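You operate a simulated robot arm through the tools that you are given. There is no shell and no other tool.

You are at the controls of a simulated robot arm. One attempt, no reset.

## Task
Start stirrer 6 at 140 rpm and slide sign 6 to RUN.
Fine: key off while the brown plug goes into OUT 6, then on; shut the speed box lid again; stirrer 5 keeps its speed. Set down upright: brown plug.

Only the result counts: the job must be done as asked and must still hold three seconds after the hand-in. Knocking over, shifting, dropping, spilling or breaking anything else fails it. Lids that push on must go on centred and level and be pressed home; caps that screw on are set level and turned clockwise until they are tight.

## Robot
A 7-joint arm with a three-finger gripper, fixed in place. Base frame: the origin is on the floor under the middle of its stand, x ahead of it, y to its left, z up. Lengths are in mm, angles in degrees, forces in N, time in s.
It reaches about 977 mm from its shoulder. Its first joint turns from -166.0 to 166.0 degrees. Payload 2.69 kg.
The tool frame sits at the grasp point between the pads (the TCP): z along the fingers, y along the line on which they close. The tips reach 29 mm beyond it. The gripper opens to 120 mm; its body begins 78 mm behind the TCP.
Orientation is that of the tool frame in the base frame, as [roll, pitch, yaw] about the fixed x, y, z axes, in that order (R = Rz(yaw) Ry(pitch) Rx(roll)). With the fingers straight down and closing along the base's y, the tool's x points along the base's -x, its y along +y and its z along -z.

## Interface
- The arm moves only by the tool nudge_tool. Its argument "steps" is a list of rows, each a list of 7 numbers: the shift along the base's x, y, z in mm, then the turn, a rotation vector about the base's x, y, z in degrees, then the closure in counts, from 0 (fully open) to 255 (shut). In form: [[tx, ty, tz, wx, wy, wz, claw], ...]. A call has 1 to 20 rows; each row shifts and turns the commanded pose from where the row before left it. Rows are played at 5 a second. More than 50 mm and 8.6 degrees between two rows, or a gripper value outside its range, and nothing of the call is played. A pose out of reach is approached as far as the arm can. The call stops where the force on the tool passes 90 N (or 10 N more than at its start, if that is more) or the arm is blocked; 0.2 s more then pass. The fingers move at their own pace (about 136.2 mm/s each) and stop on an object; they squeeze with about 38 N. The grip force told is the motor's: it shows also when the fingers shut on nothing. Time passes only in rows, and 0.2 s behind the last, so rows that do not move let the fingers close. It gives the time, the measured TCP pose, the force on the tool (base axes), the opening and the grip force at its end, in the units of the frame above (readings bear some noise), with the torque about the TCP (base axes, N m) and any sound that the robot's microphone picked up, and new pictures: "pictures" is both (left out), scene, wrist or none.
- Cameras (640 x 400 px; columns grow to the right, rows downward): "scene" is fixed at [400.5, -499.2, 1518.7]; the picture's right is [0.80, -0.60, 0.00], its down [-0.49, -0.65, -0.59] and it looks along [0.35, 0.47, -0.81] (base axes); focal length 310 px, centre (320, 200). "wrist" rides on the gripper at [63, 0, -104] in the tool frame; the picture's right is [0.00, 1.00, 0.00], its down [-0.83, 0.00, -0.56] and it looks along [-0.56, 0.00, 0.83] (tool axes); focal length 275 px, centre (320, 200). There is no depth. A picture from a camera that has moved, and an enlarged one, comes with that camera's place and axes in the base frame and with its lens.
- lift_body(by): moves the trunk up (or, below 0, down) by that many mm; the arm rides with it, the base frame stays. It gives what a move gives, with no picture.
- inspect(camera, box): a new picture of the part [left, top, right, bottom] of that camera's present view, enlarged. No time passes.
- sign_off(): hands the job in; it is judged then, once.

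Places have to be worked out from the pictures, the camera data and where the tool is seen. Open the gripper and draw the arm clear of the work before you hand the job in, unless the task says otherwise.

The tools are called after "Request:" by a JSON object that holds its "op" and its "data". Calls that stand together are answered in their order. nudge_tool: Moves the arm, as the interface text tells. Its arguments: {"type":"object","properties":{"steps":{"type":"array","items":{"type":"array","items":{"type":"number"}}},"pictures":{"type":"string","enum":["both","scene","wrist","none"]}},"required":["steps"]} The other tools are called the same way: lift_body (by) moves the trunk up or down; inspect (camera, box) takes an enlarged picture of a part of a camera's view; sign_off () hands the job in.

At the start:

```text
time_s: 0.0
ee_pos: [411.0, -223.6, 1215.0]
tool_rot: [178.6, -1.3, -180.0]
contact_force: [-0.2, -0.7, 0.4]
wrist_torque: [0.02, 0.03, 0.05]
opening: 120.3
grip_force: 0.1
trunk travel left (down, up): [-375.0, 211.0]
```

scene: 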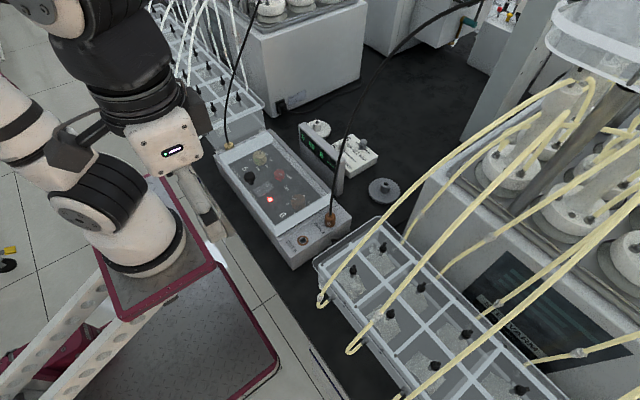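
wrist: 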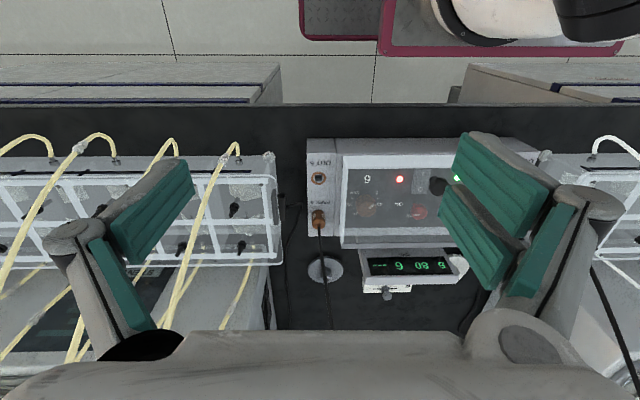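

I'll start by looking closely at the speed box and its surroundings in both cameras before moving anything.

Request:
{"op": "inspect", "data": {"camera": "scene", "box": [200, 100, 420, 280]}}

Request:
{"op": "inspect", "data": {"camera": "wrist", "box": [280, 120, 560, 320]}}

Request:
{"op": "inspect", "data": {"camera": "scene", "box": [280, 100, 420, 220]}}

```text
2.22 times, centred on (310, 190) of scene
camera zoom: at [400.5, -499.2, 1518.7], right [0.8, -0.6, 0.0], down [-0.49, -0.65, -0.59], along [0.35, 0.47, -0.81], focal length 688 px, centre (342, 222)
```

zoom: 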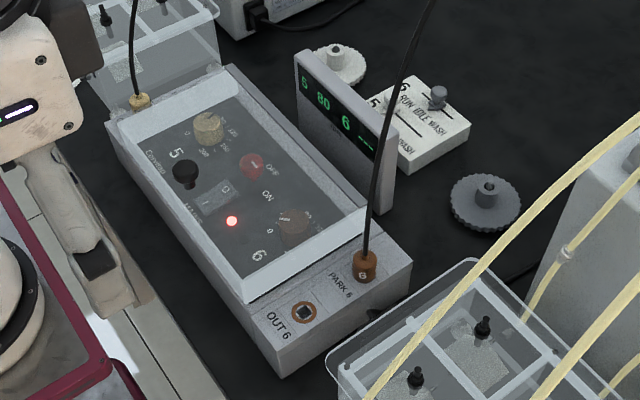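

```text
2.00 times, centred on (420, 220) of wrist
camera zoom: at [348.0, -226.8, 1320.2], right [0.0, 1.0, 0.03], down [0.84, -0.01, 0.54], along [0.54, 0.02, -0.84], focal length 551 px, centre (120, 160)
```

zoom: 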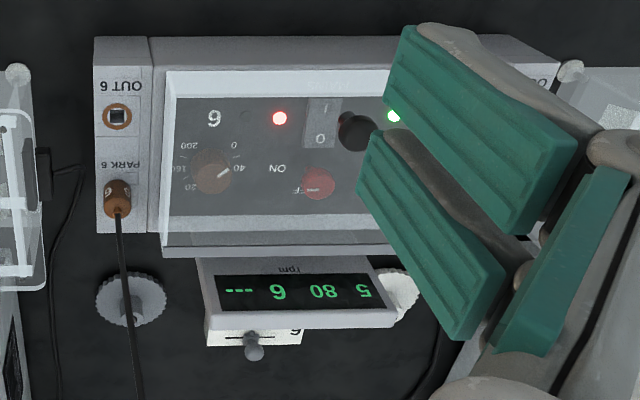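

```text
3.33 times, centred on (350, 160) of scene
camera zoom: at [400.5, -499.2, 1518.7], right [0.8, -0.6, 0.0], down [-0.49, -0.65, -0.59], along [0.35, 0.47, -0.81], focal length 1032 px, centre (220, 333)
```

zoom: 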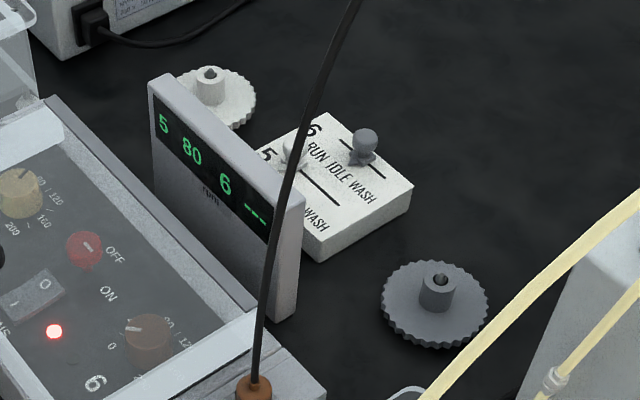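

The brown plug is in PARK 6, and by triangulation OUT 6 is near (563, -218, 918). I'll shift the hand left, in free air, to get the whole control box between the fingers in the wrist view.

Request:
{"op": "nudge_tool", "data": {"steps": [[0, 45, 0, 1.4, -1.3, 0, 0], [0, 45, 0, 0, 0, 0, 0], [0, 0, 0, 0, 0, 0, 0]], "pictures": "both"}}

```text
time_s: 0.8
ee_pos: [411.7, -134.9, 1214.6]
tool_rot: [177.1, 0.1, -179.9]
contact_force: [1.2, -0.3, -1.2]
wrist_torque: [-0.01, -0.02, 0.02]
opening: 120.3
grip_force: 0.1
trunk travel left (down, up): [-375.0, 211.0]
camera wrist: at [345.9, -139.7, 1318.1], right [-0.01, 1.0, 0.05], down [0.83, -0.02, 0.56], along [0.56, 0.04, -0.83], focal length 275 px, centre (320, 200)
```

scene: 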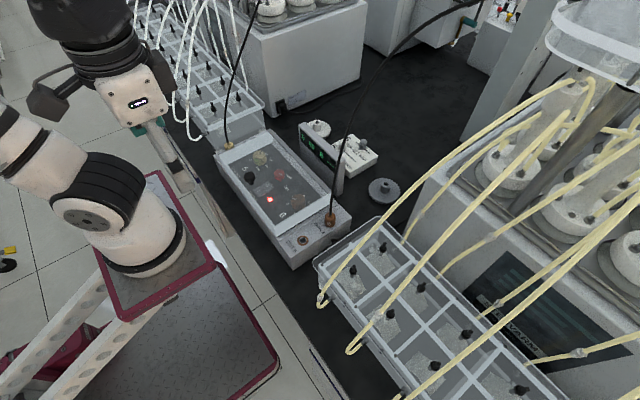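
wrist: 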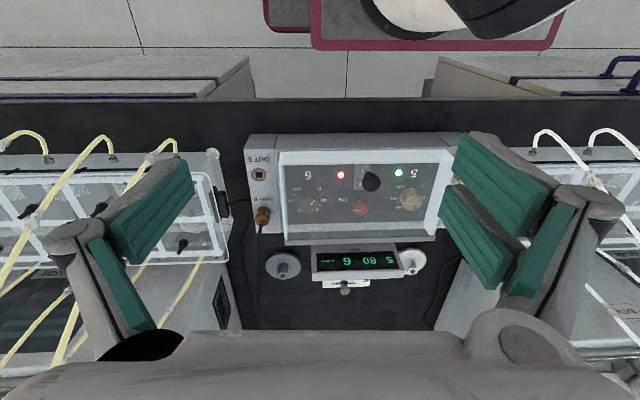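

The roll correction went the wrong way (177.1), so I'll correct it and lower the camera toward the box for a closer view.

Request:
{"op": "nudge_tool", "data": {"steps": [[0, 10, -40, -2.9, 0, 0, 0], [-20, 10, -40, 0, 0, 0, 0], [-20, 0, -40, 0, 0, 0, 0], [0, 0, 0, 0, 0, 0, 0]], "pictures": "wrist"}}

Request:
{"op": "inspect", "data": {"camera": "wrist", "box": [220, 120, 480, 310]}}

```text
time_s: 1.8
ee_pos: [372.3, -112.0, 1097.8]
tool_rot: [-179.9, 0.2, -179.9]
contact_force: [0.1, 0.3, -0.1]
wrist_torque: [-0.02, -0.02, -0.02]
opening: 119.8
grip_force: 0.0
trunk travel left (down, up): [-375.0, 211.0]
camera wrist: at [305.4, -111.5, 1200.1], right [-0.01, 1.0, 0.0], down [0.83, 0.01, 0.56], along [0.56, 0.0, -0.83], focal length 275 px, centre (320, 200)
```

wrist: 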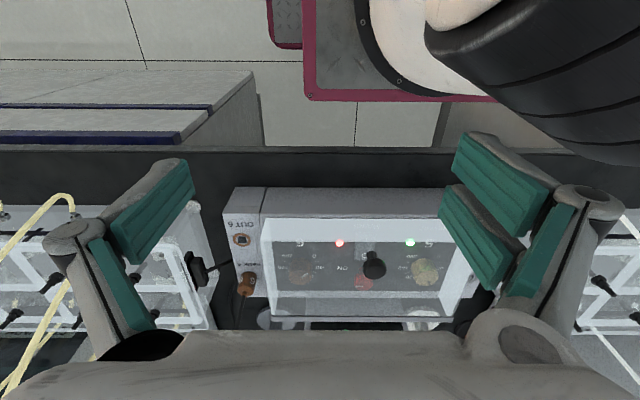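

```text
2.11 times, centred on (350, 215) of wrist
camera zoom: at [305.4, -111.5, 1200.1], right [-0.01, 1.0, 0.0], down [0.83, 0.01, 0.56], along [0.56, 0.0, -0.83], focal length 580 px, centre (257, 168)
```

zoom: 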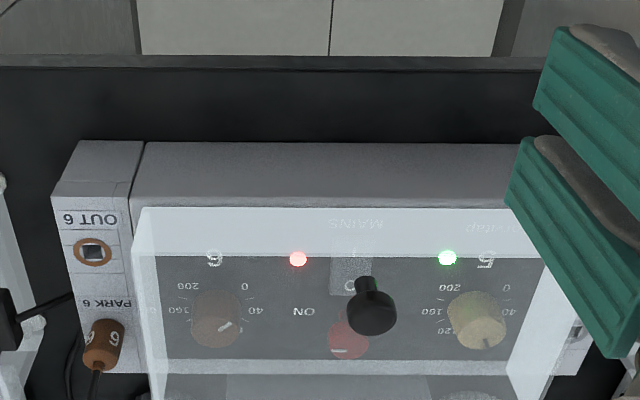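

The lid looks like a clear cover with frosted sides and a black knob near its middle. I'll look closer in the scene view to see whether it is hinged and where the plug ends sit.

Request:
{"op": "inspect", "data": {"camera": "scene", "box": [210, 125, 350, 275]}}

Request:
{"op": "inspect", "data": {"camera": "scene", "box": [210, 130, 290, 190]}}

Request:
{"op": "inspect", "data": {"camera": "scene", "box": [240, 150, 320, 210]}}

Request:
{"op": "inspect", "data": {"camera": "scene", "box": [320, 120, 380, 180]}}

```text
2.67 times, centred on (280, 200) of scene
camera zoom: at [400.5, -499.2, 1518.7], right [0.8, -0.6, 0.0], down [-0.49, -0.65, -0.59], along [0.35, 0.47, -0.81], focal length 826 px, centre (427, 200)
```

zoom: 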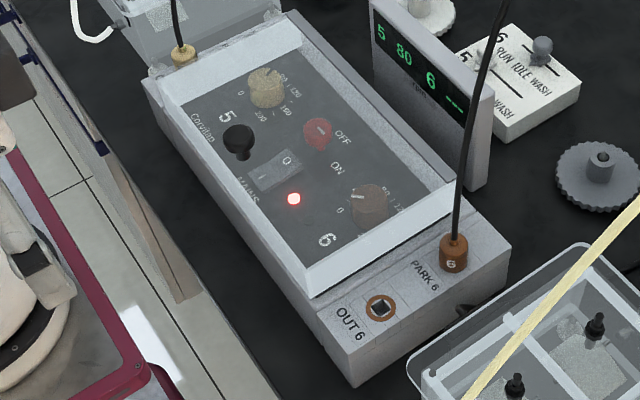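

```text
6.67 times, centred on (250, 160) of scene
camera zoom: at [400.5, -499.2, 1518.7], right [0.8, -0.6, 0.0], down [-0.49, -0.65, -0.59], along [0.35, 0.47, -0.81], focal length 2065 px, centre (787, 467)
```

zoom: 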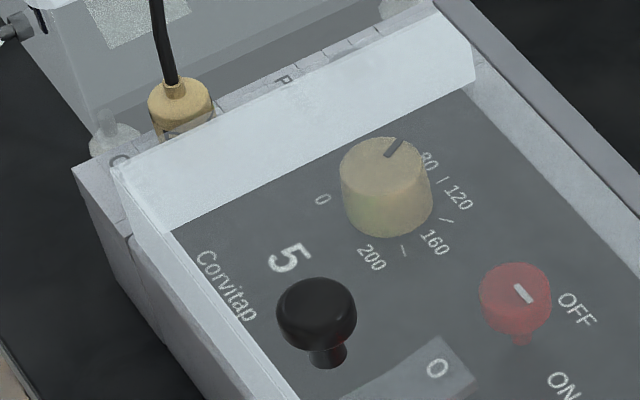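

```text
6.67 times, centred on (280, 180) of scene
camera zoom: at [400.5, -499.2, 1518.7], right [0.8, -0.6, 0.0], down [-0.49, -0.65, -0.59], along [0.35, 0.47, -0.81], focal length 2065 px, centre (587, 333)
```

zoom: 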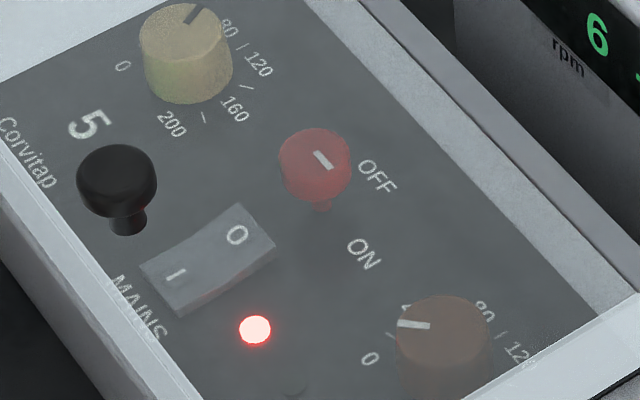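

```text
6.67 times, centred on (350, 150) of scene
camera zoom: at [400.5, -499.2, 1518.7], right [0.8, -0.6, 0.0], down [-0.49, -0.65, -0.59], along [0.35, 0.47, -0.81], focal length 2065 px, centre (120, 533)
```

zoom: 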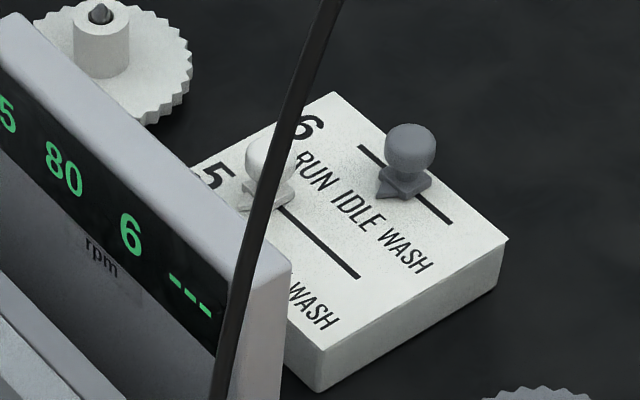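

Key pointer faces ON (toward -y), OFF is toward +x, stirrer 5 reads 80, stirrer 6 is blank, and slider 6 sits at IDLE. I'll move the camera above the box for a steeper view to measure positions.

Request:
{"op": "nudge_tool", "data": {"steps": [[40, 0, 10, 0, 0, 0, 0], [40, 0, 0, 0, 0, 0, 0], [40, 0, 0, 0, 0, 0, 0], [0, 0, 0, 0, 0, 0, 0]], "pictures": "wrist"}}

Request:
{"op": "inspect", "data": {"camera": "wrist", "box": [180, 100, 480, 320]}}

```text
time_s: 2.8
ee_pos: [492.2, -112.4, 1104.1]
tool_rot: [180.0, 0.1, -179.9]
contact_force: [0.3, -0.2, -0.1]
wrist_torque: [0.01, -0.02, -0.03]
opening: 119.9
grip_force: 0.1
trunk travel left (down, up): [-375.0, 211.0]
camera wrist: at [426.8, -113.0, 1206.9], right [0.0, 1.0, 0.0], down [0.83, 0.0, 0.56], along [0.56, 0.0, -0.83], focal length 275 px, centre (320, 200)
```

wrist: 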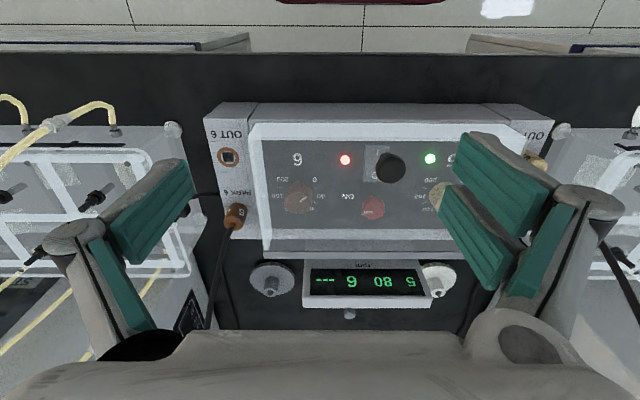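

```text
1.82 times, centred on (330, 210) of wrist
camera zoom: at [426.8, -113.0, 1206.9], right [0.0, 1.0, 0.0], down [0.83, 0.0, 0.56], along [0.56, 0.0, -0.83], focal length 500 px, centre (302, 182)
```

zoom: 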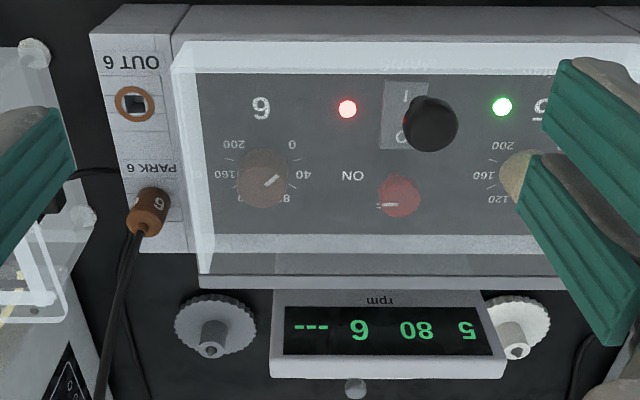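

From two views I place OUT 6 at about (562, -217, 920), the plug axis at about (638, -216) with its top near z 954, and the lid knob near (540, -51, 988), close to the lid's robot-side edge. I'll move farther over the box to check the far edge for a hinge and to see the sign.

Request:
{"op": "nudge_tool", "data": {"steps": [[40, 10, 10, 0, 0, 0, 0], [40, 10, 10, 0, 0, 0, 0], [40, 10, 0, 0, 0, 0, 0], [0, 0, 0, 0, 0, 0, 0]], "pictures": "both"}}

Request:
{"op": "inspect", "data": {"camera": "wrist", "box": [160, 80, 480, 320]}}

```text
time_s: 3.8
ee_pos: [612.5, -84.2, 1125.7]
tool_rot: [-179.9, 0.1, 179.9]
contact_force: [0.4, -0.4, -0.3]
wrist_torque: [0.02, -0.03, -0.03]
opening: 119.9
grip_force: 0.2
trunk travel left (down, up): [-375.0, 211.0]
camera wrist: at [547.5, -84.3, 1228.1], right [0.0, 1.0, 0.0], down [0.83, 0.0, 0.56], along [0.56, 0.0, -0.83], focal length 275 px, centre (320, 200)
```

scene: 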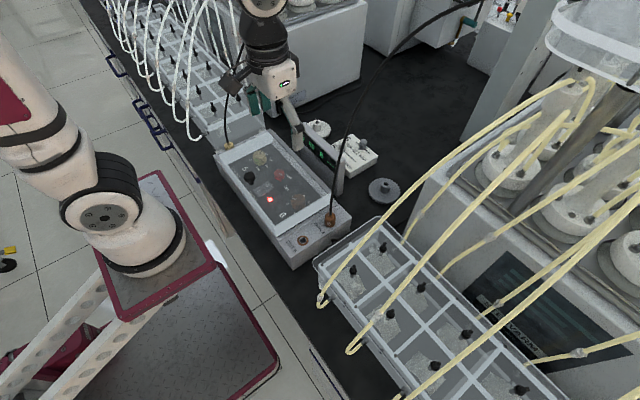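
wrist: 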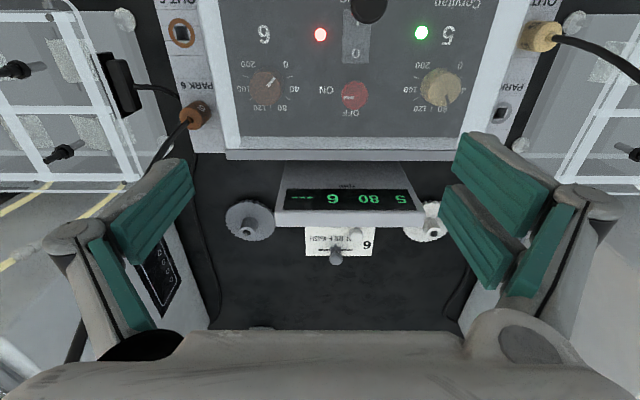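

```text
1.67 times, centred on (320, 200) of wrist
camera zoom: at [547.5, -84.3, 1228.1], right [0.0, 1.0, 0.0], down [0.83, 0.0, 0.56], along [0.56, 0.0, -0.83], focal length 459 px, centre (320, 200)
```

zoom: 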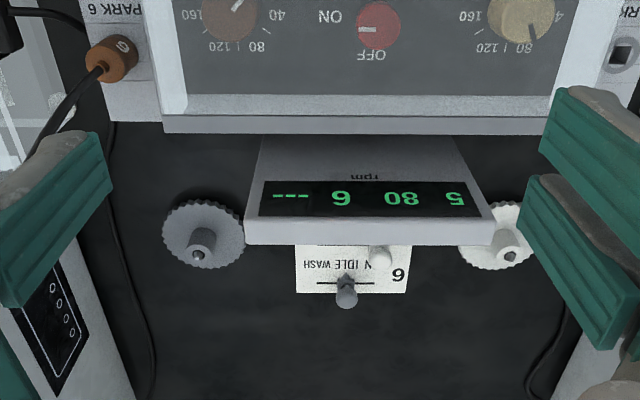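

The key pointer is at ON, and RUN on the sign is toward +y from slider 6's current IDLE position. Two wrist views put the lid knob head at (540, -50, 987) with a diameter of about 27 mm, so I'll move above it.

Request:
{"op": "nudge_tool", "data": {"steps": [[-36, 17, -20, 0, 0, 0, 0], [-36.5, 17, -25, 0, 0, 0, 0], [0, 0, -20, 0, 0, 0, 0], [0, 0, 0, 0, 0, 0, 0]], "pictures": "both"}}

Request:
{"op": "inspect", "data": {"camera": "scene", "box": [190, 80, 350, 200]}}

```text
time_s: 4.8
ee_pos: [538.5, -50.0, 1062.8]
tool_rot: [-179.9, 0.0, 180.0]
contact_force: [-0.3, -0.1, 0.0]
wrist_torque: [0.02, -0.01, 0.02]
opening: 120.1
grip_force: 0.0
trunk travel left (down, up): [-375.0, 211.0]
camera wrist: at [472.5, -50.7, 1167.3], right [0.0, 1.0, 0.0], down [0.83, 0.0, 0.56], along [0.56, 0.0, -0.83], focal length 275 px, centre (320, 200)
```

scene: 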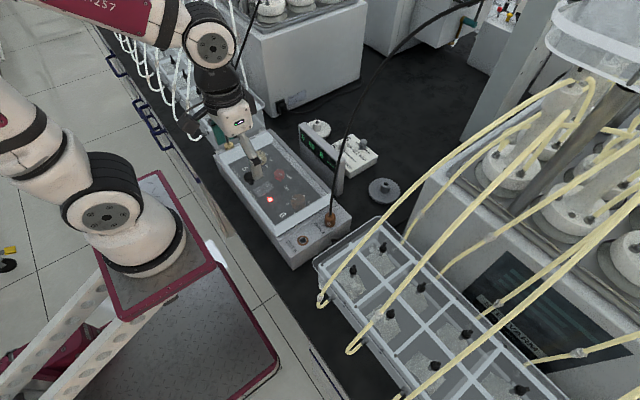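
wrist: 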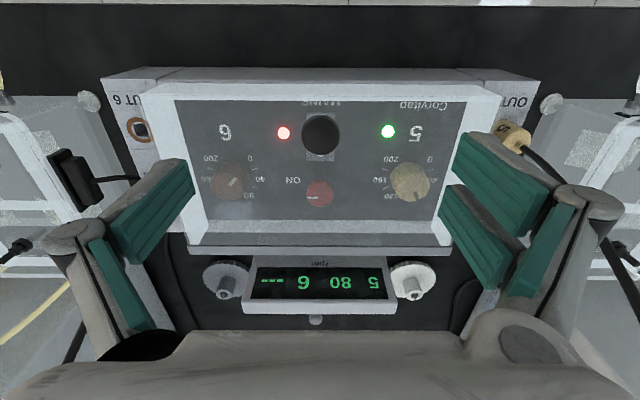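

```text
3.33 times, centred on (270, 140) of scene
camera zoom: at [400.5, -499.2, 1518.7], right [0.8, -0.6, 0.0], down [-0.49, -0.65, -0.59], along [0.35, 0.47, -0.81], focal length 1032 px, centre (487, 400)
```

zoom: 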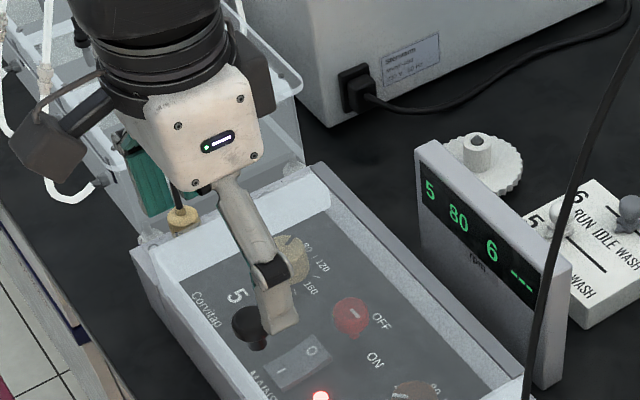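

The knob is centred in y under the hand, as expected. I'll descend to z≈993 with the fingers open, adjust 1.5 mm in x, then close on the knob.

Request:
{"op": "nudge_tool", "data": {"steps": [[1.5, 0, -30, 0, 0, 0, 0], [0, 0, -25, 0, 0, 0, 0], [0, 0, -14, 0, 0, 0, 0], [0, 0, 0, 0, 0, 0, 0]], "pictures": "both"}}

```text
time_s: 5.8
ee_pos: [538.1, -50.3, 994.4]
tool_rot: [180.0, 0.1, 180.0]
contact_force: [0.5, -0.3, 0.1]
wrist_torque: [0.0, -0.01, -0.01]
opening: 120.1
grip_force: 0.2
trunk travel left (down, up): [-375.0, 211.0]
camera wrist: at [474.5, -50.1, 1097.5], right [0.0, 1.0, 0.0], down [0.83, 0.0, 0.56], along [0.56, 0.0, -0.83], focal length 275 px, centre (320, 200)
```

scene: 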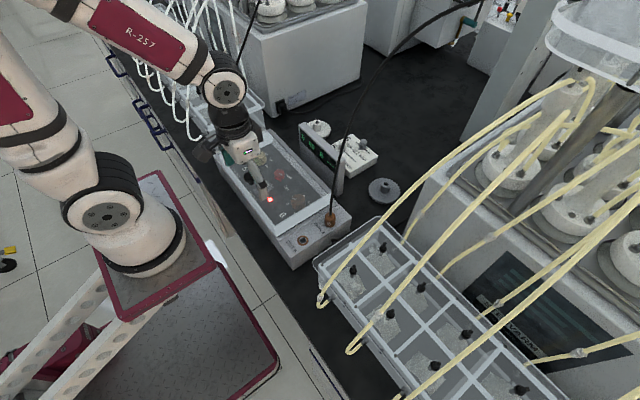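
wrist: 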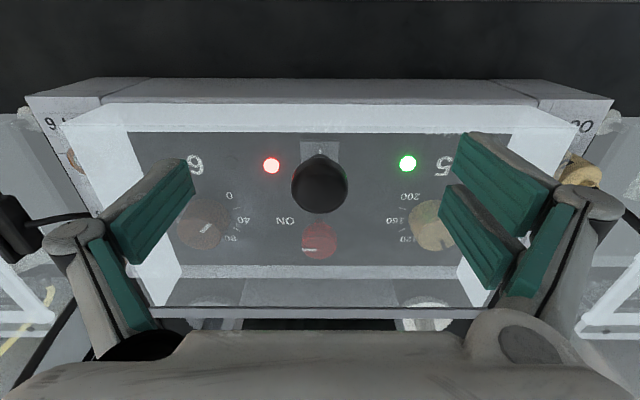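

The knob sits right at the grasp point (320, 184) and the fingers are clear of the lid. I'll close on it now.

Request:
{"op": "nudge_tool", "data": {"steps": [[0, 0, 0, 0, 0, 0, 150], [0, 0, 0, 0, 0, 0, 255], [0, 0, 0, 0, 0, 0, 255], [0, 0, 0, 0, 0, 0, 255]], "pictures": "wrist"}}

```text
time_s: 6.8
ee_pos: [541.6, -50.1, 995.3]
tool_rot: [-179.9, 0.4, -179.9]
contact_force: [-0.7, 0.0, 39.8]
wrist_torque: [0.22, -0.41, 0.15]
opening: 23.8
grip_force: 45.1
trunk travel left (down, up): [-375.0, 211.0]
camera wrist: at [474.6, -50.4, 1098.8], right [0.0, 1.0, 0.0], down [0.83, 0.01, 0.56], along [0.56, 0.0, -0.83], focal length 275 px, centre (320, 200)
```

wrist: 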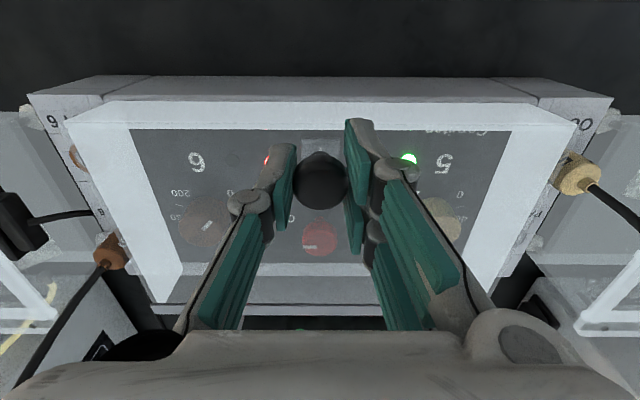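

The knob is held (opening 23.8 mm), but 40 N upward says the tips are pressing on the lid top. I'll raise 3 mm to relieve that before lifting.

Request:
{"op": "nudge_tool", "data": {"steps": [[0, 0, 2, 0, 0, 0, 255], [0, 0, 2, 0, 0, 0, 255], [0, 0, 0, 0, 0, 0, 255]], "pictures": "none"}}

```text
time_s: 7.6
ee_pos: [541.0, -49.6, 994.9]
tool_rot: [-179.9, 0.2, 180.0]
contact_force: [14.5, -2.0, 3.4]
wrist_torque: [0.14, -0.59, -0.05]
opening: 24.0
grip_force: 45.3
trunk travel left (down, up): [-375.0, 211.0]
```

Load is nearly relieved. I'll test the hinge idea with a small 4° arc about an assumed hinge axis along y at x≈680, turning the tool with it and watching the forces.

Request:
{"op": "nudge_tool", "data": {"steps": [[2.3, 0, 4.8, 0, 2, 0, 255], [2.3, 0, 4.8, 0, 2, 0, 255], [0, 0, 0, 0, 0, 0, 255]], "pictures": "both"}}

Request:
{"op": "inspect", "data": {"camera": "scene", "box": [190, 100, 370, 280]}}

```text
time_s: 8.4
ee_pos: [542.7, -49.6, 1006.0]
tool_rot: [-180.0, -4.1, -179.9]
contact_force: [-1.9, 1.3, 3.5]
wrist_torque: [0.02, -0.55, 0.08]
opening: 23.9
grip_force: 45.2
trunk travel left (down, up): [-375.0, 211.0]
camera wrist: at [485.4, -50.6, 1113.4], right [-0.01, 1.0, 0.0], down [0.87, 0.01, 0.49], along [0.49, 0.0, -0.87], focal length 275 px, centre (320, 200)
```

scene: 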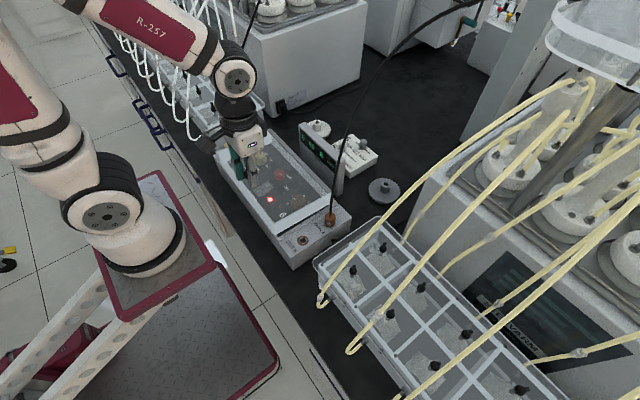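
wrist: 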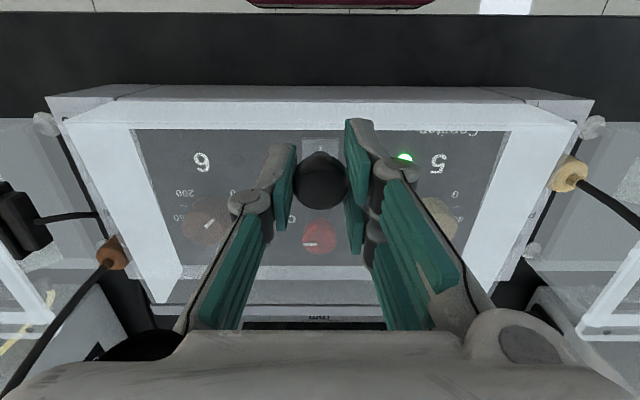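

```text
2.22 times, centred on (280, 190) of scene
camera zoom: at [400.5, -499.2, 1518.7], right [0.8, -0.6, 0.0], down [-0.49, -0.65, -0.59], along [0.35, 0.47, -0.81], focal length 688 px, centre (409, 222)
```

zoom: 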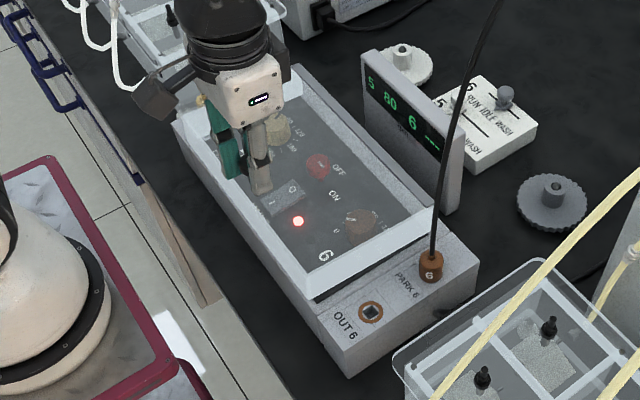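

The lid is hinged along its far (+x) edge: in the scene view the near side has a dark gap under it while the far corner has stayed put, and forces are small. I'll continue the arc to about 16°.

Request:
{"op": "nudge_tool", "data": {"steps": [[5.0, 0, 9.2, 0, 4, 0, 255], [5.7, 0, 8.8, 0, 4, 0, 255], [6.3, 0, 8.5, 0, 4, 0, 255], [0, 0, 0, 0, 0, 0, 255]], "pictures": "wrist"}}

```text
time_s: 9.4
ee_pos: [557.9, -50.9, 1031.0]
tool_rot: [-180.0, -16.4, 179.9]
contact_force: [-34.9, 1.1, 8.0]
wrist_torque: [0.0, 1.03, 0.07]
opening: 24.1
grip_force: 45.3
trunk travel left (down, up): [-375.0, 211.0]
camera wrist: at [525.6, -50.5, 1149.0], right [0.0, 1.0, 0.0], down [0.95, 0.0, 0.3], along [0.3, 0.0, -0.95], focal length 275 px, centre (320, 200)
```

wrist: 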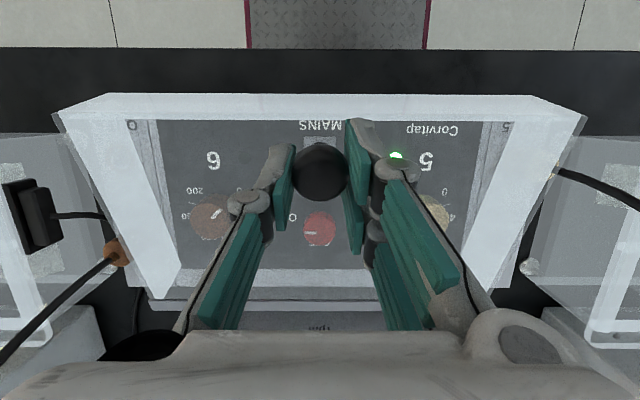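

The -35 N in x shows my assumed hinge was too low; the measured path fits a hinge near (680, 956). I'll continue the arc to 28° with the corrected centre.

Request:
{"op": "nudge_tool", "data": {"steps": [[1.1, 0, 9.1, 0, 4, 0, 255], [6.2, 0, 8.0, 0, 4, 0, 255], [6.7, 0, 7.5, 0, 4, 0, 255], [0, 0, 0, 0, 0, 0, 255]], "pictures": "none"}}

```text
time_s: 10.4
ee_pos: [575.7, -49.5, 1055.3]
tool_rot: [180.0, -28.2, -179.9]
contact_force: [-24.7, -0.2, 5.6]
wrist_torque: [-0.02, 1.36, 0.1]
opening: 24.0
grip_force: 44.4
trunk travel left (down, up): [-375.0, 211.0]
```

Forces are moderate (-25 N radial), so I'm pushing a couple of millimetres toward the hinge. I'll trim that off and continue to 40°.

Request:
{"op": "nudge_tool", "data": {"steps": [[5.2, 0, 7.3, 0, 4, 0, 255], [7.4, 0, 6.8, 0, 4, 0, 255], [7.9, 0, 6.2, 0, 4, 0, 255], [0, 0, 0, 0, 0, 0, 255]], "pictures": "both"}}

```text
time_s: 11.4
ee_pos: [596.9, -50.1, 1075.6]
tool_rot: [-179.9, -39.9, 179.8]
contact_force: [-13.3, -10.5, 2.0]
wrist_torque: [-0.08, 1.21, 0.16]
opening: 24.2
grip_force: 45.1
trunk travel left (down, up): [-375.0, 211.0]
camera wrist: at [614.5, -50.2, 1195.5], right [0.0, 1.0, 0.0], down [0.99, 0.0, -0.11], along [-0.11, 0.0, -0.99], focal length 275 px, centre (320, 200)
```

scene: 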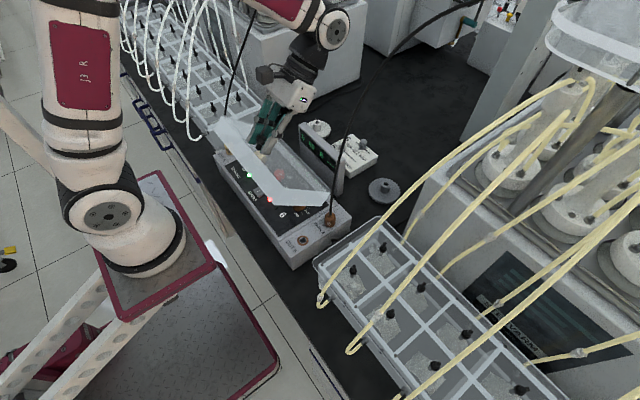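
wrist: 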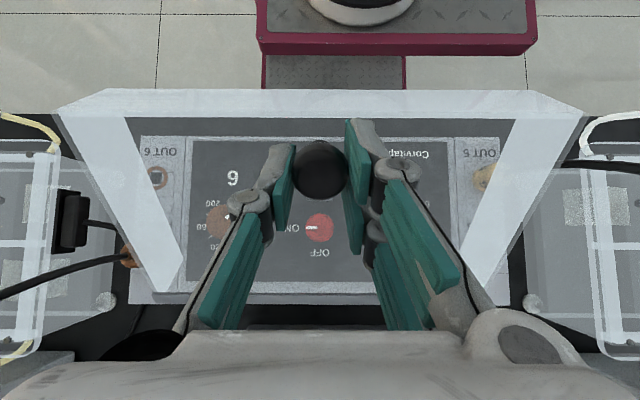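

Lid is at about 40° and opening cleanly with low forces. Continuing the arc to about 56°.

Request:
{"op": "nudge_tool", "data": {"steps": [[8.0, 0, 5.5, 0, 4, 0, 255], [8.7, 0, 4.9, 0, 4, 0, 255], [9.0, 0, 4.2, 0, 4, 0, 255], [9.3, 0, 3.6, 0, 4, 0, 255], [0, 0, 0, 0, 0, 0, 255]], "pictures": "scene"}}

```text
time_s: 12.6
ee_pos: [631.4, -49.9, 1093.5]
tool_rot: [179.9, -55.9, -179.8]
contact_force: [0.8, -2.4, -14.0]
wrist_torque: [0.07, 0.42, 0.04]
opening: 24.3
grip_force: 45.3
trunk travel left (down, up): [-375.0, 211.0]
```

scene: 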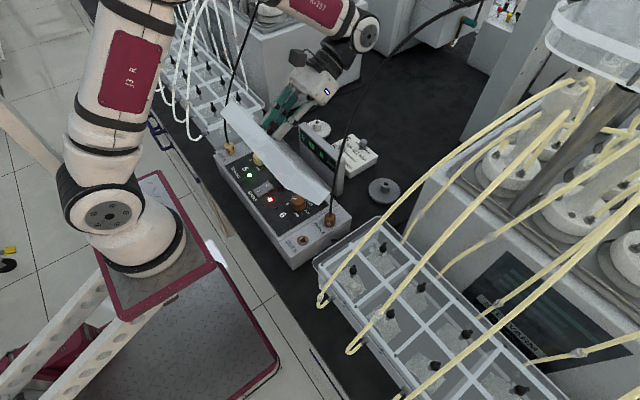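

Lid at about 56°, with slight downward pull (-14 N in z). Let me zoom in to see the lid geometry before going further.

Request:
{"op": "inspect", "data": {"camera": "scene", "box": [200, 60, 380, 240]}}

Request:
{"op": "inspect", "data": {"camera": "wrist", "box": [0, 0, 640, 400]}}

```text
2.22 times, centred on (290, 150) of scene
camera zoom: at [400.5, -499.2, 1518.7], right [0.8, -0.6, 0.0], down [-0.49, -0.65, -0.59], along [0.35, 0.47, -0.81], focal length 688 px, centre (387, 311)
```

zoom: 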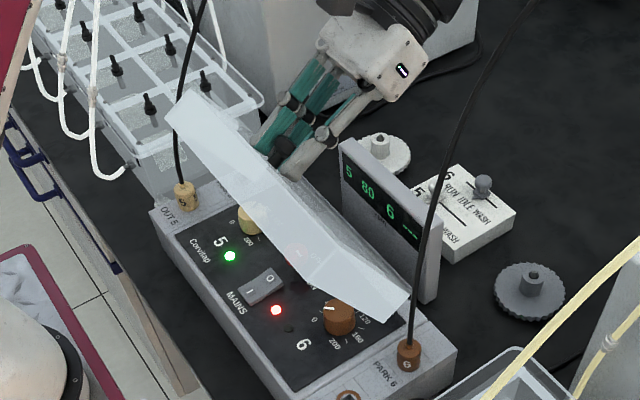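

```text
1.00 times, centred on (320, 200) of wrist (not enlarged: the box is as wide or as high as the picture)
camera zoom: at [680.9, -50.5, 1203.4], right [0.0, 1.0, 0.0], down [0.93, 0.01, -0.38], along [-0.38, 0.0, -0.93], focal length 275 px, centre (320, 200)
```

zoom: 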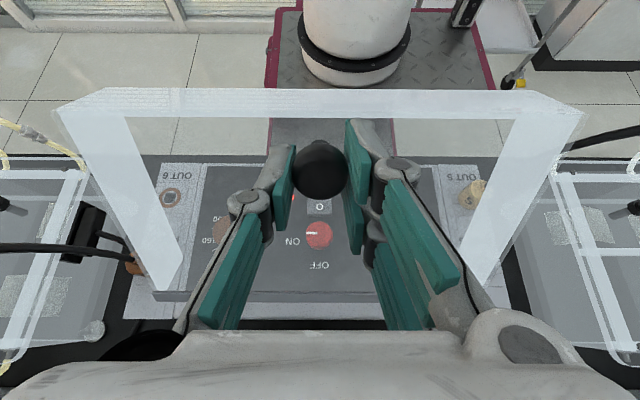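

The lid is clear of the cable and everything else. I'll trim inward slightly and try 8° more with the tool turning along, checking the arm can still follow.

Request:
{"op": "nudge_tool", "data": {"steps": [[10, 0, 1.6, 0, 4, 0, 255], [10, 0, 2.0, 0, 4, 0, 255], [0, 0, 0, 0, 0, 0, 255]], "pictures": "none"}}

```text
time_s: 13.4
ee_pos: [642.3, -50.1, 1096.0]
tool_rot: [179.9, -59.9, 180.0]
contact_force: [-0.8, -6.4, -4.1]
wrist_torque: [0.0, 0.29, 0.11]
opening: 24.3
grip_force: 44.9
out of reach, approached as far as the arm can: row 2
trunk travel left (down, up): [-375.0, 211.0]
```

At 60° tilt the arm hits its limit. From here I'll let the round knob pivot between the pads (it can spin about y) instead of tilting the tool further; first a small back-tilt to find out where the commanded pose now stands.

Request:
{"op": "nudge_tool", "data": {"steps": [[0, 0, 0, 0, -3, 0, 255], [0, 0, 0, 0, 0, 0, 255]], "pictures": "none"}}

```text
time_s: 14.0
ee_pos: [640.5, -50.2, 1096.9]
tool_rot: [-180.0, -57.1, -180.0]
contact_force: [-12.8, -6.6, 5.7]
wrist_torque: [-0.05, 1.41, 0.08]
opening: 24.1
grip_force: 45.2
trunk travel left (down, up): [-375.0, 211.0]
```

Command tracking is intact (57° tilt). Now I'll move along the arc with the tilt held, letting the knob pivot, and check forces and picture.

Request:
{"op": "nudge_tool", "data": {"steps": [[5.5, 0, 2.0, 0, 0, 0, 255], [5.5, 0, 1.6, 0, 0, 0, 255], [5.5, 0, 1.2, 0, 0, 0, 255], [0, 0, 0, 0, 0, 0, 255]], "pictures": "both"}}

```text
time_s: 15.0
ee_pos: [658.1, -51.1, 1101.4]
tool_rot: [180.0, -56.9, 179.9]
contact_force: [-10.7, -5.1, 13.9]
wrist_torque: [0.0, 1.15, 0.03]
opening: 24.6
grip_force: 45.4
trunk travel left (down, up): [-375.0, 211.0]
camera wrist: at [708.6, -50.4, 1210.2], right [0.0, 1.0, 0.0], down [0.92, 0.0, -0.39], along [-0.39, 0.0, -0.92], focal length 275 px, centre (320, 200)
```

scene: 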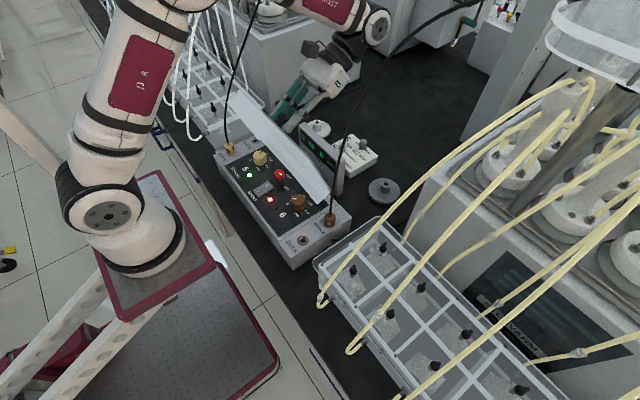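
wrist: 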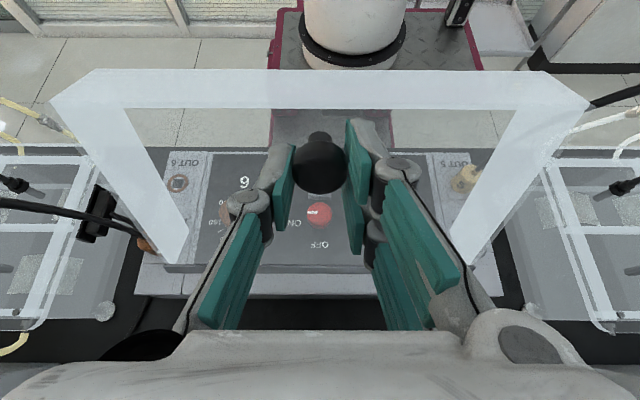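

Pivoting works: the lid is now about 66° with the tool at 57°, forces small. Continuing along the arc toward 76°.

Request:
{"op": "nudge_tool", "data": {"steps": [[6.6, 0, 1.4, 0, -0.5, 0, 255], [6.6, 0, 1.2, 0, -0.5, 0, 255], [6.6, 0, 0.9, 0, -0.5, 0, 255], [6.5, 0, 0.6, 0, -0.5, 0, 255], [0, 0, 0, 0, 0, 0, 255]], "pictures": "both"}}

```text
time_s: 16.2
ee_pos: [676.8, -49.7, 1102.9]
tool_rot: [-179.9, -54.8, 179.9]
contact_force: [-8.1, -11.3, -1.4]
wrist_torque: [-0.05, 1.18, 0.19]
opening: 24.4
grip_force: 44.9
out of reach, approached as far as the arm can: row 3
trunk travel left (down, up): [-375.0, 211.0]
camera wrist: at [724.3, -50.3, 1213.2], right [0.0, 1.0, 0.0], down [0.93, 0.0, -0.36], along [-0.36, 0.0, -0.93], focal length 275 px, centre (320, 200)
```

scene: 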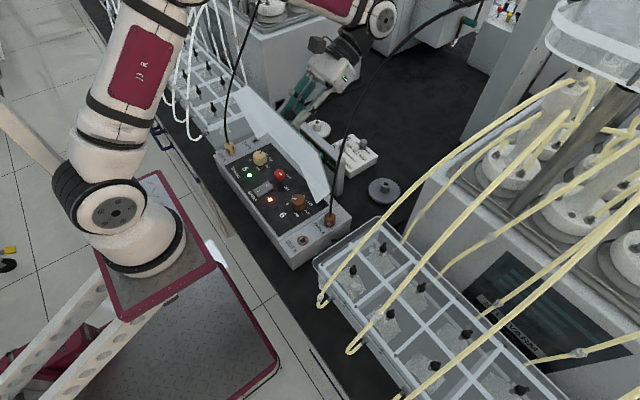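
wrist: 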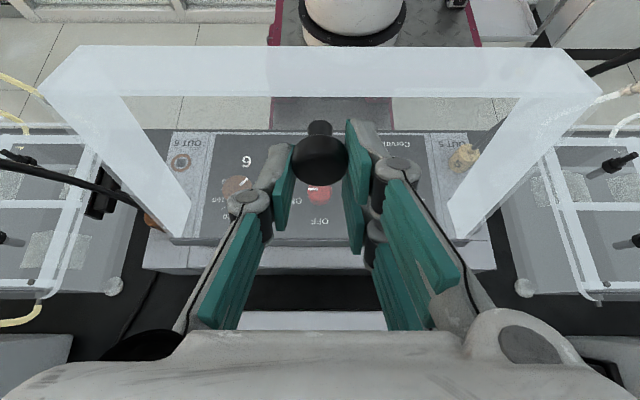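

The tilt limit tightens as I reach out. Lid is about 73°; I'll reduce tool tilt toward 46° while moving the knob farther along its arc.

Request:
{"op": "nudge_tool", "data": {"steps": [[1, 0, 1, 0, -3, 0, 255], [4, 0, 1, 0, -3, 0, 255], [5, 0, 0.7, 0, -2, 0, 255], [6, 0, 0.5, 0, -1, 0, 255], [0, 0, 0, 0, 0, 0, 255]], "pictures": "wrist"}}

```text
time_s: 17.4
ee_pos: [691.4, -50.1, 1105.7]
tool_rot: [-180.0, -45.8, -179.9]
contact_force: [-5.8, -9.1, -0.4]
wrist_torque: [-0.13, 0.74, 0.21]
opening: 24.7
grip_force: 45.0
trunk travel left (down, up): [-375.0, 211.0]
camera wrist: at [722.2, -50.4, 1223.4], right [0.0, 1.0, 0.0], down [0.98, 0.0, -0.21], along [-0.21, 0.0, -0.98], focal length 275 px, centre (320, 200)
```

wrist: 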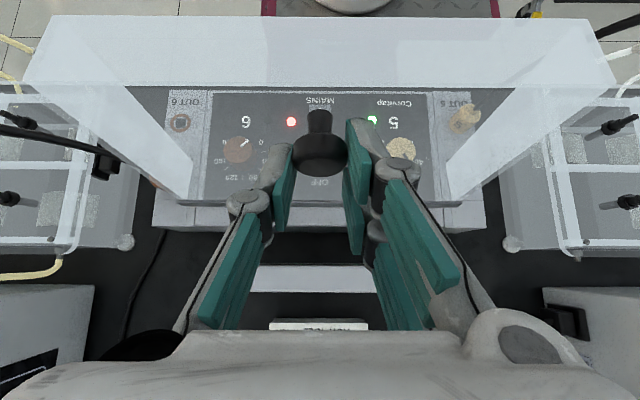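

Lid is near 80° with low forces. Continuing toward 88° then 96°, easing the tilt further.

Request:
{"op": "nudge_tool", "data": {"steps": [[4.7, 0, 0.2, 0, -1.5, 0, 255], [4.8, 0, -0.2, 0, -1.5, 0, 255], [4.8, 0, -0.6, 0, -1.5, 0, 255], [4.7, 0, -0.8, 0, -1.5, 0, 255], [4.7, 0, -0.9, 0, -1, 0, 255], [4.7, 0, -1.1, 0, -1, 0, 255], [0, 0, 0, 0, 0, 0, 255]], "pictures": "both"}}

```text
time_s: 19.0
ee_pos: [723.4, -39.0, 1101.8]
tool_rot: [178.9, -37.9, -179.2]
contact_force: [-3.5, 63.4, -6.6]
wrist_torque: [0.27, 0.08, -2.0]
opening: 2.7
grip_force: 32.1
trunk travel left (down, up): [-375.0, 211.0]
camera wrist: at [735.2, -41.3, 1222.4], right [-0.01, 1.0, 0.02], down [1.0, 0.01, -0.07], along [-0.07, 0.02, -1.0], focal length 275 px, centre (320, 200)
```

scene: 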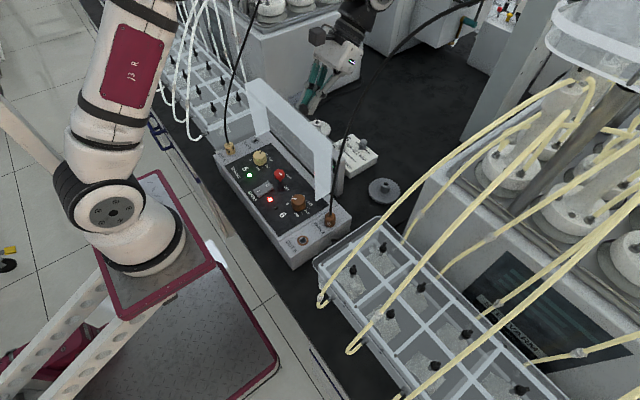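
wrist: 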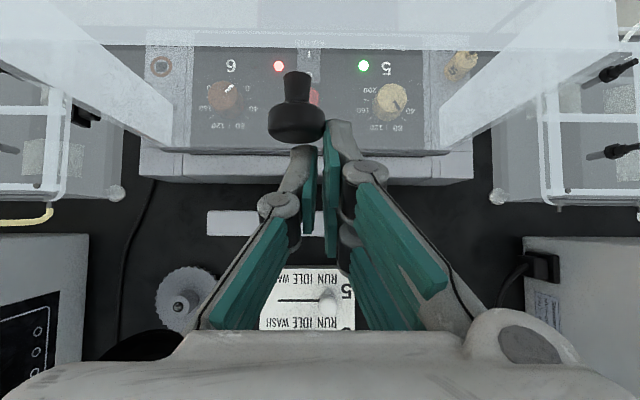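

The knob slid out past the thumb tip, but the two-finger side is still pressed against it (63 N along y), so the lid (≈88°) is being held by friction. It needs only a tiny push to pass its balance point, so I'll drag it further along the arc with this contact.

Request:
{"op": "nudge_tool", "data": {"steps": [[5, 0, -1.0, 0, 0, 0, 255], [5, 0, -1.3, 0, 0, 0, 255], [5, 0, -1.6, 0, 0, 0, 255]], "pictures": "both"}}

```text
time_s: 19.8
ee_pos: [736.6, -39.9, 1098.5]
tool_rot: [179.2, -37.7, -179.1]
contact_force: [-5.2, 59.8, -8.3]
wrist_torque: [0.2, 0.17, -1.77]
opening: 1.5
grip_force: 31.0
trunk travel left (down, up): [-375.0, 211.0]
camera wrist: at [749.4, -41.7, 1218.5], right [-0.01, 1.0, 0.02], down [1.0, 0.01, -0.07], along [-0.07, 0.02, -1.0], focal length 275 px, centre (320, 200)
```

scene: 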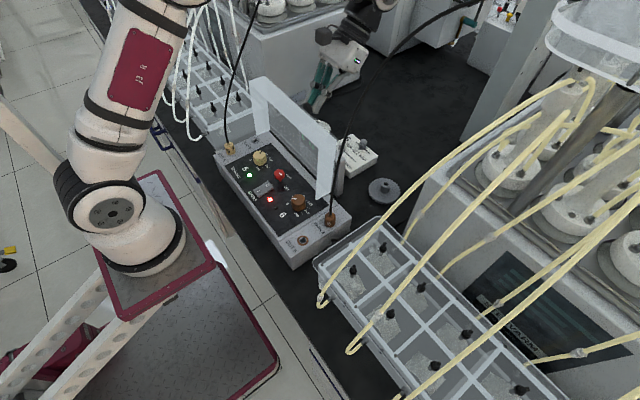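
wrist: 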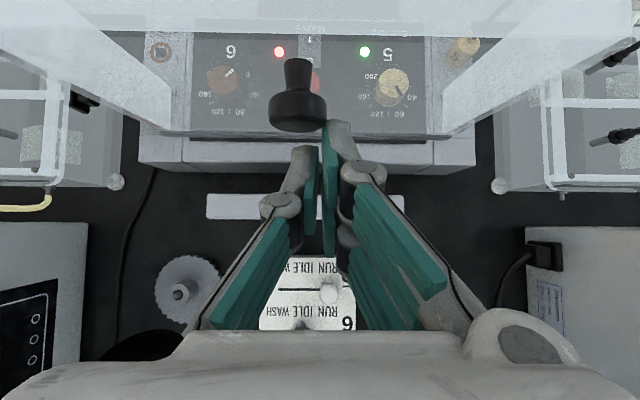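

The lid is around 85° and still following by friction. I'll slide the fingers up the knob side (radial, so it won't rotate the lid), then keep dragging +x along the arc past the balance point.

Request:
{"op": "nudge_tool", "data": {"steps": [[0, 0, 4, 0, 0, 0, 255], [0, 0, 4, 0, 0, 0, 255], [5, 0, -0.8, 0, -0.5, 0, 255], [5, 0, -1.0, 0, -0.5, 0, 255], [5, 0, -1.2, 0, -0.5, 0, 255]], "pictures": "both"}}

```text
time_s: 21.0
ee_pos: [751.4, -49.2, 1104.7]
tool_rot: [179.9, -36.5, 179.9]
contact_force: [-0.4, -0.1, 0.0]
wrist_torque: [-0.02, -0.03, 0.07]
opening: 0.0
grip_force: 28.6
trunk travel left (down, up): [-375.0, 211.0]
camera wrist: at [760.6, -49.3, 1225.6], right [0.0, 1.0, 0.0], down [1.0, 0.0, -0.05], along [-0.05, 0.0, -1.0], focal length 275 px, centre (320, 200)
```

scene: 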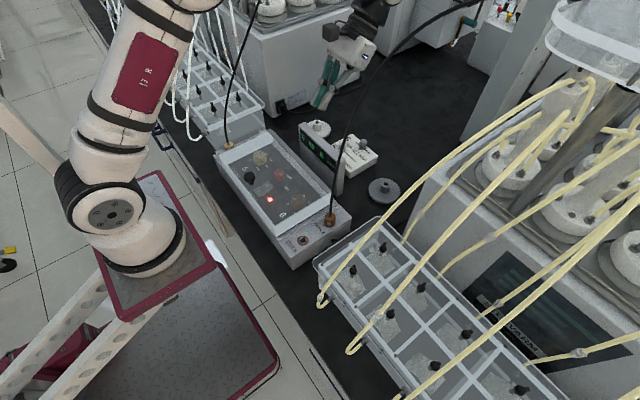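
wrist: 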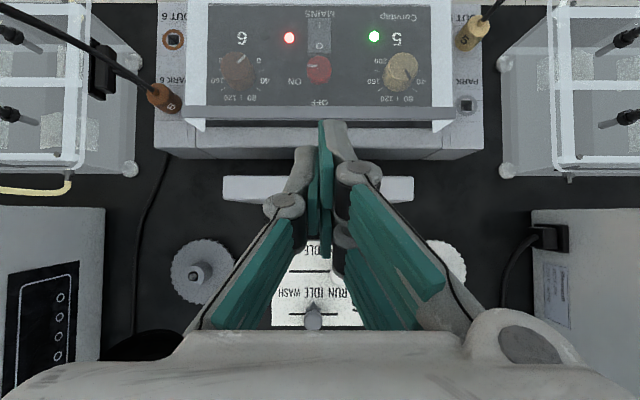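

The knob slipped off and the lid swung back shut; the picture shows the box, plugs and everything else in place. For the next try I'll raise the trunk first (steeper forearm should allow more tilt), so I back off and straighten the tool now.

Request:
{"op": "nudge_tool", "data": {"steps": [[-10, 0, 15, 0, -5, 0, 200], [-25, 0, 10, 0, -6, 0, 120], [-30, 0, 0, 0, -6, 0, 60], [-35, 0, 0, 0, -6.5, 0, 0], [-40, 0, 0, 0, -6.5, 0, 0], [-40, 0, 0, 0, -6.5, 0, 0], [-30, 0, 0, 0, 0, 0, 0], [0, 0, 0, 0, 0, 0, 0]], "pictures": "none"}}

Request:
{"op": "lift_body", "data": {"by": 205}}

```text
time_s: 22.8
ee_pos: [540.7, -49.6, 1129.8]
tool_rot: [-179.9, 0.1, 180.0]
contact_force: [-0.6, 0.1, -0.1]
wrist_torque: [0.02, 0.01, -0.02]
opening: 120.0
grip_force: 0.0
trunk travel left (down, up): [-375.0, 211.0]
```

```text
time_s: 25.0
ee_pos: [543.0, -49.4, 1333.6]
tool_rot: [-180.0, 0.1, 180.0]
contact_force: [-0.1, -0.1, -0.6]
wrist_torque: [0.0, 0.06, 0.0]
opening: 119.9
grip_force: 0.1
trunk travel left (down, up): [-580.0, 6.0]
```

The tool is straight and the trunk is up. I'll come back down to about z 1110 over the lid knob and check that the lid is properly closed and the knob position.

Request:
{"op": "nudge_tool", "data": {"steps": [[-2, 0, -45, 0, 0, 0, 0], [-2, 0, -45, 0, 0, 0, 0], [-2, 0, -45, 0, 0, 0, 0], [0, 0, -45, 0, 0, 0, 0], [0, 0, -45, 0, 0, 0, 0], [0, 0, -35, 0, 0, 0, 0], [0, 0, -25, 0, 0, 0, 0], [0, 0, 0, 0, 0, 0, 0]], "pictures": "both"}}

Request:
{"op": "inspect", "data": {"camera": "wrist", "box": [100, 60, 540, 335]}}

Request:
{"op": "inspect", "data": {"camera": "scene", "box": [200, 100, 380, 280]}}

```text
time_s: 26.8
ee_pos: [537.1, -48.8, 1048.2]
tool_rot: [-179.9, 0.0, -179.9]
contact_force: [0.1, 0.5, 0.2]
wrist_torque: [-0.02, 0.0, -0.03]
opening: 119.9
grip_force: 0.0
trunk travel left (down, up): [-580.0, 6.0]
camera wrist: at [472.1, -49.3, 1151.1], right [0.0, 1.0, 0.0], down [0.83, 0.0, 0.56], along [0.56, 0.0, -0.83], focal length 275 px, centre (320, 200)
```

scene: 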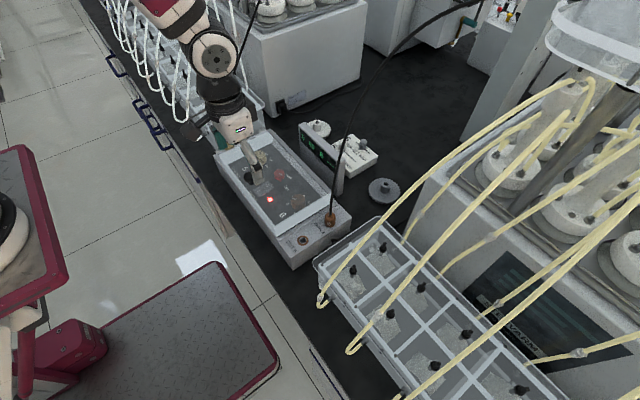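
wrist: 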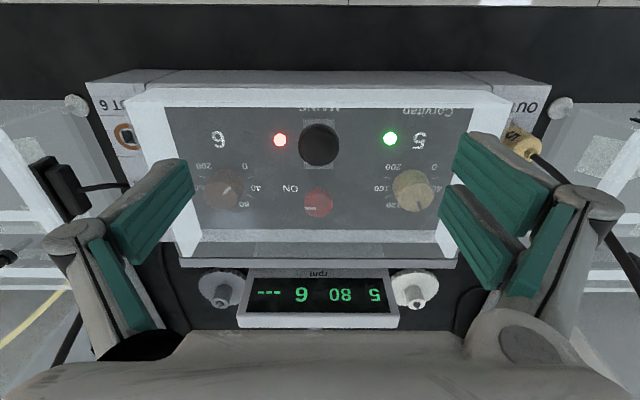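

```text
1.45 times, centred on (320, 198) of wrist
camera zoom: at [472.1, -49.3, 1151.1], right [0.0, 1.0, 0.0], down [0.83, 0.0, 0.56], along [0.56, 0.0, -0.83], focal length 400 px, centre (320, 204)
```

zoom: 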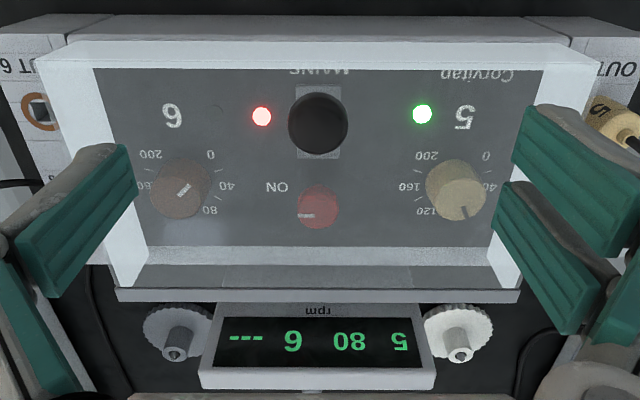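

```text
2.22 times, centred on (290, 190) of scene
camera zoom: at [400.5, -499.2, 1518.7], right [0.8, -0.6, 0.0], down [-0.49, -0.65, -0.59], along [0.35, 0.47, -0.81], focal length 688 px, centre (387, 222)
```

zoom: 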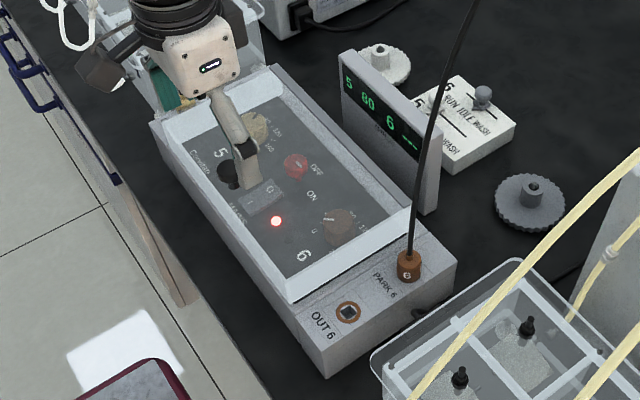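

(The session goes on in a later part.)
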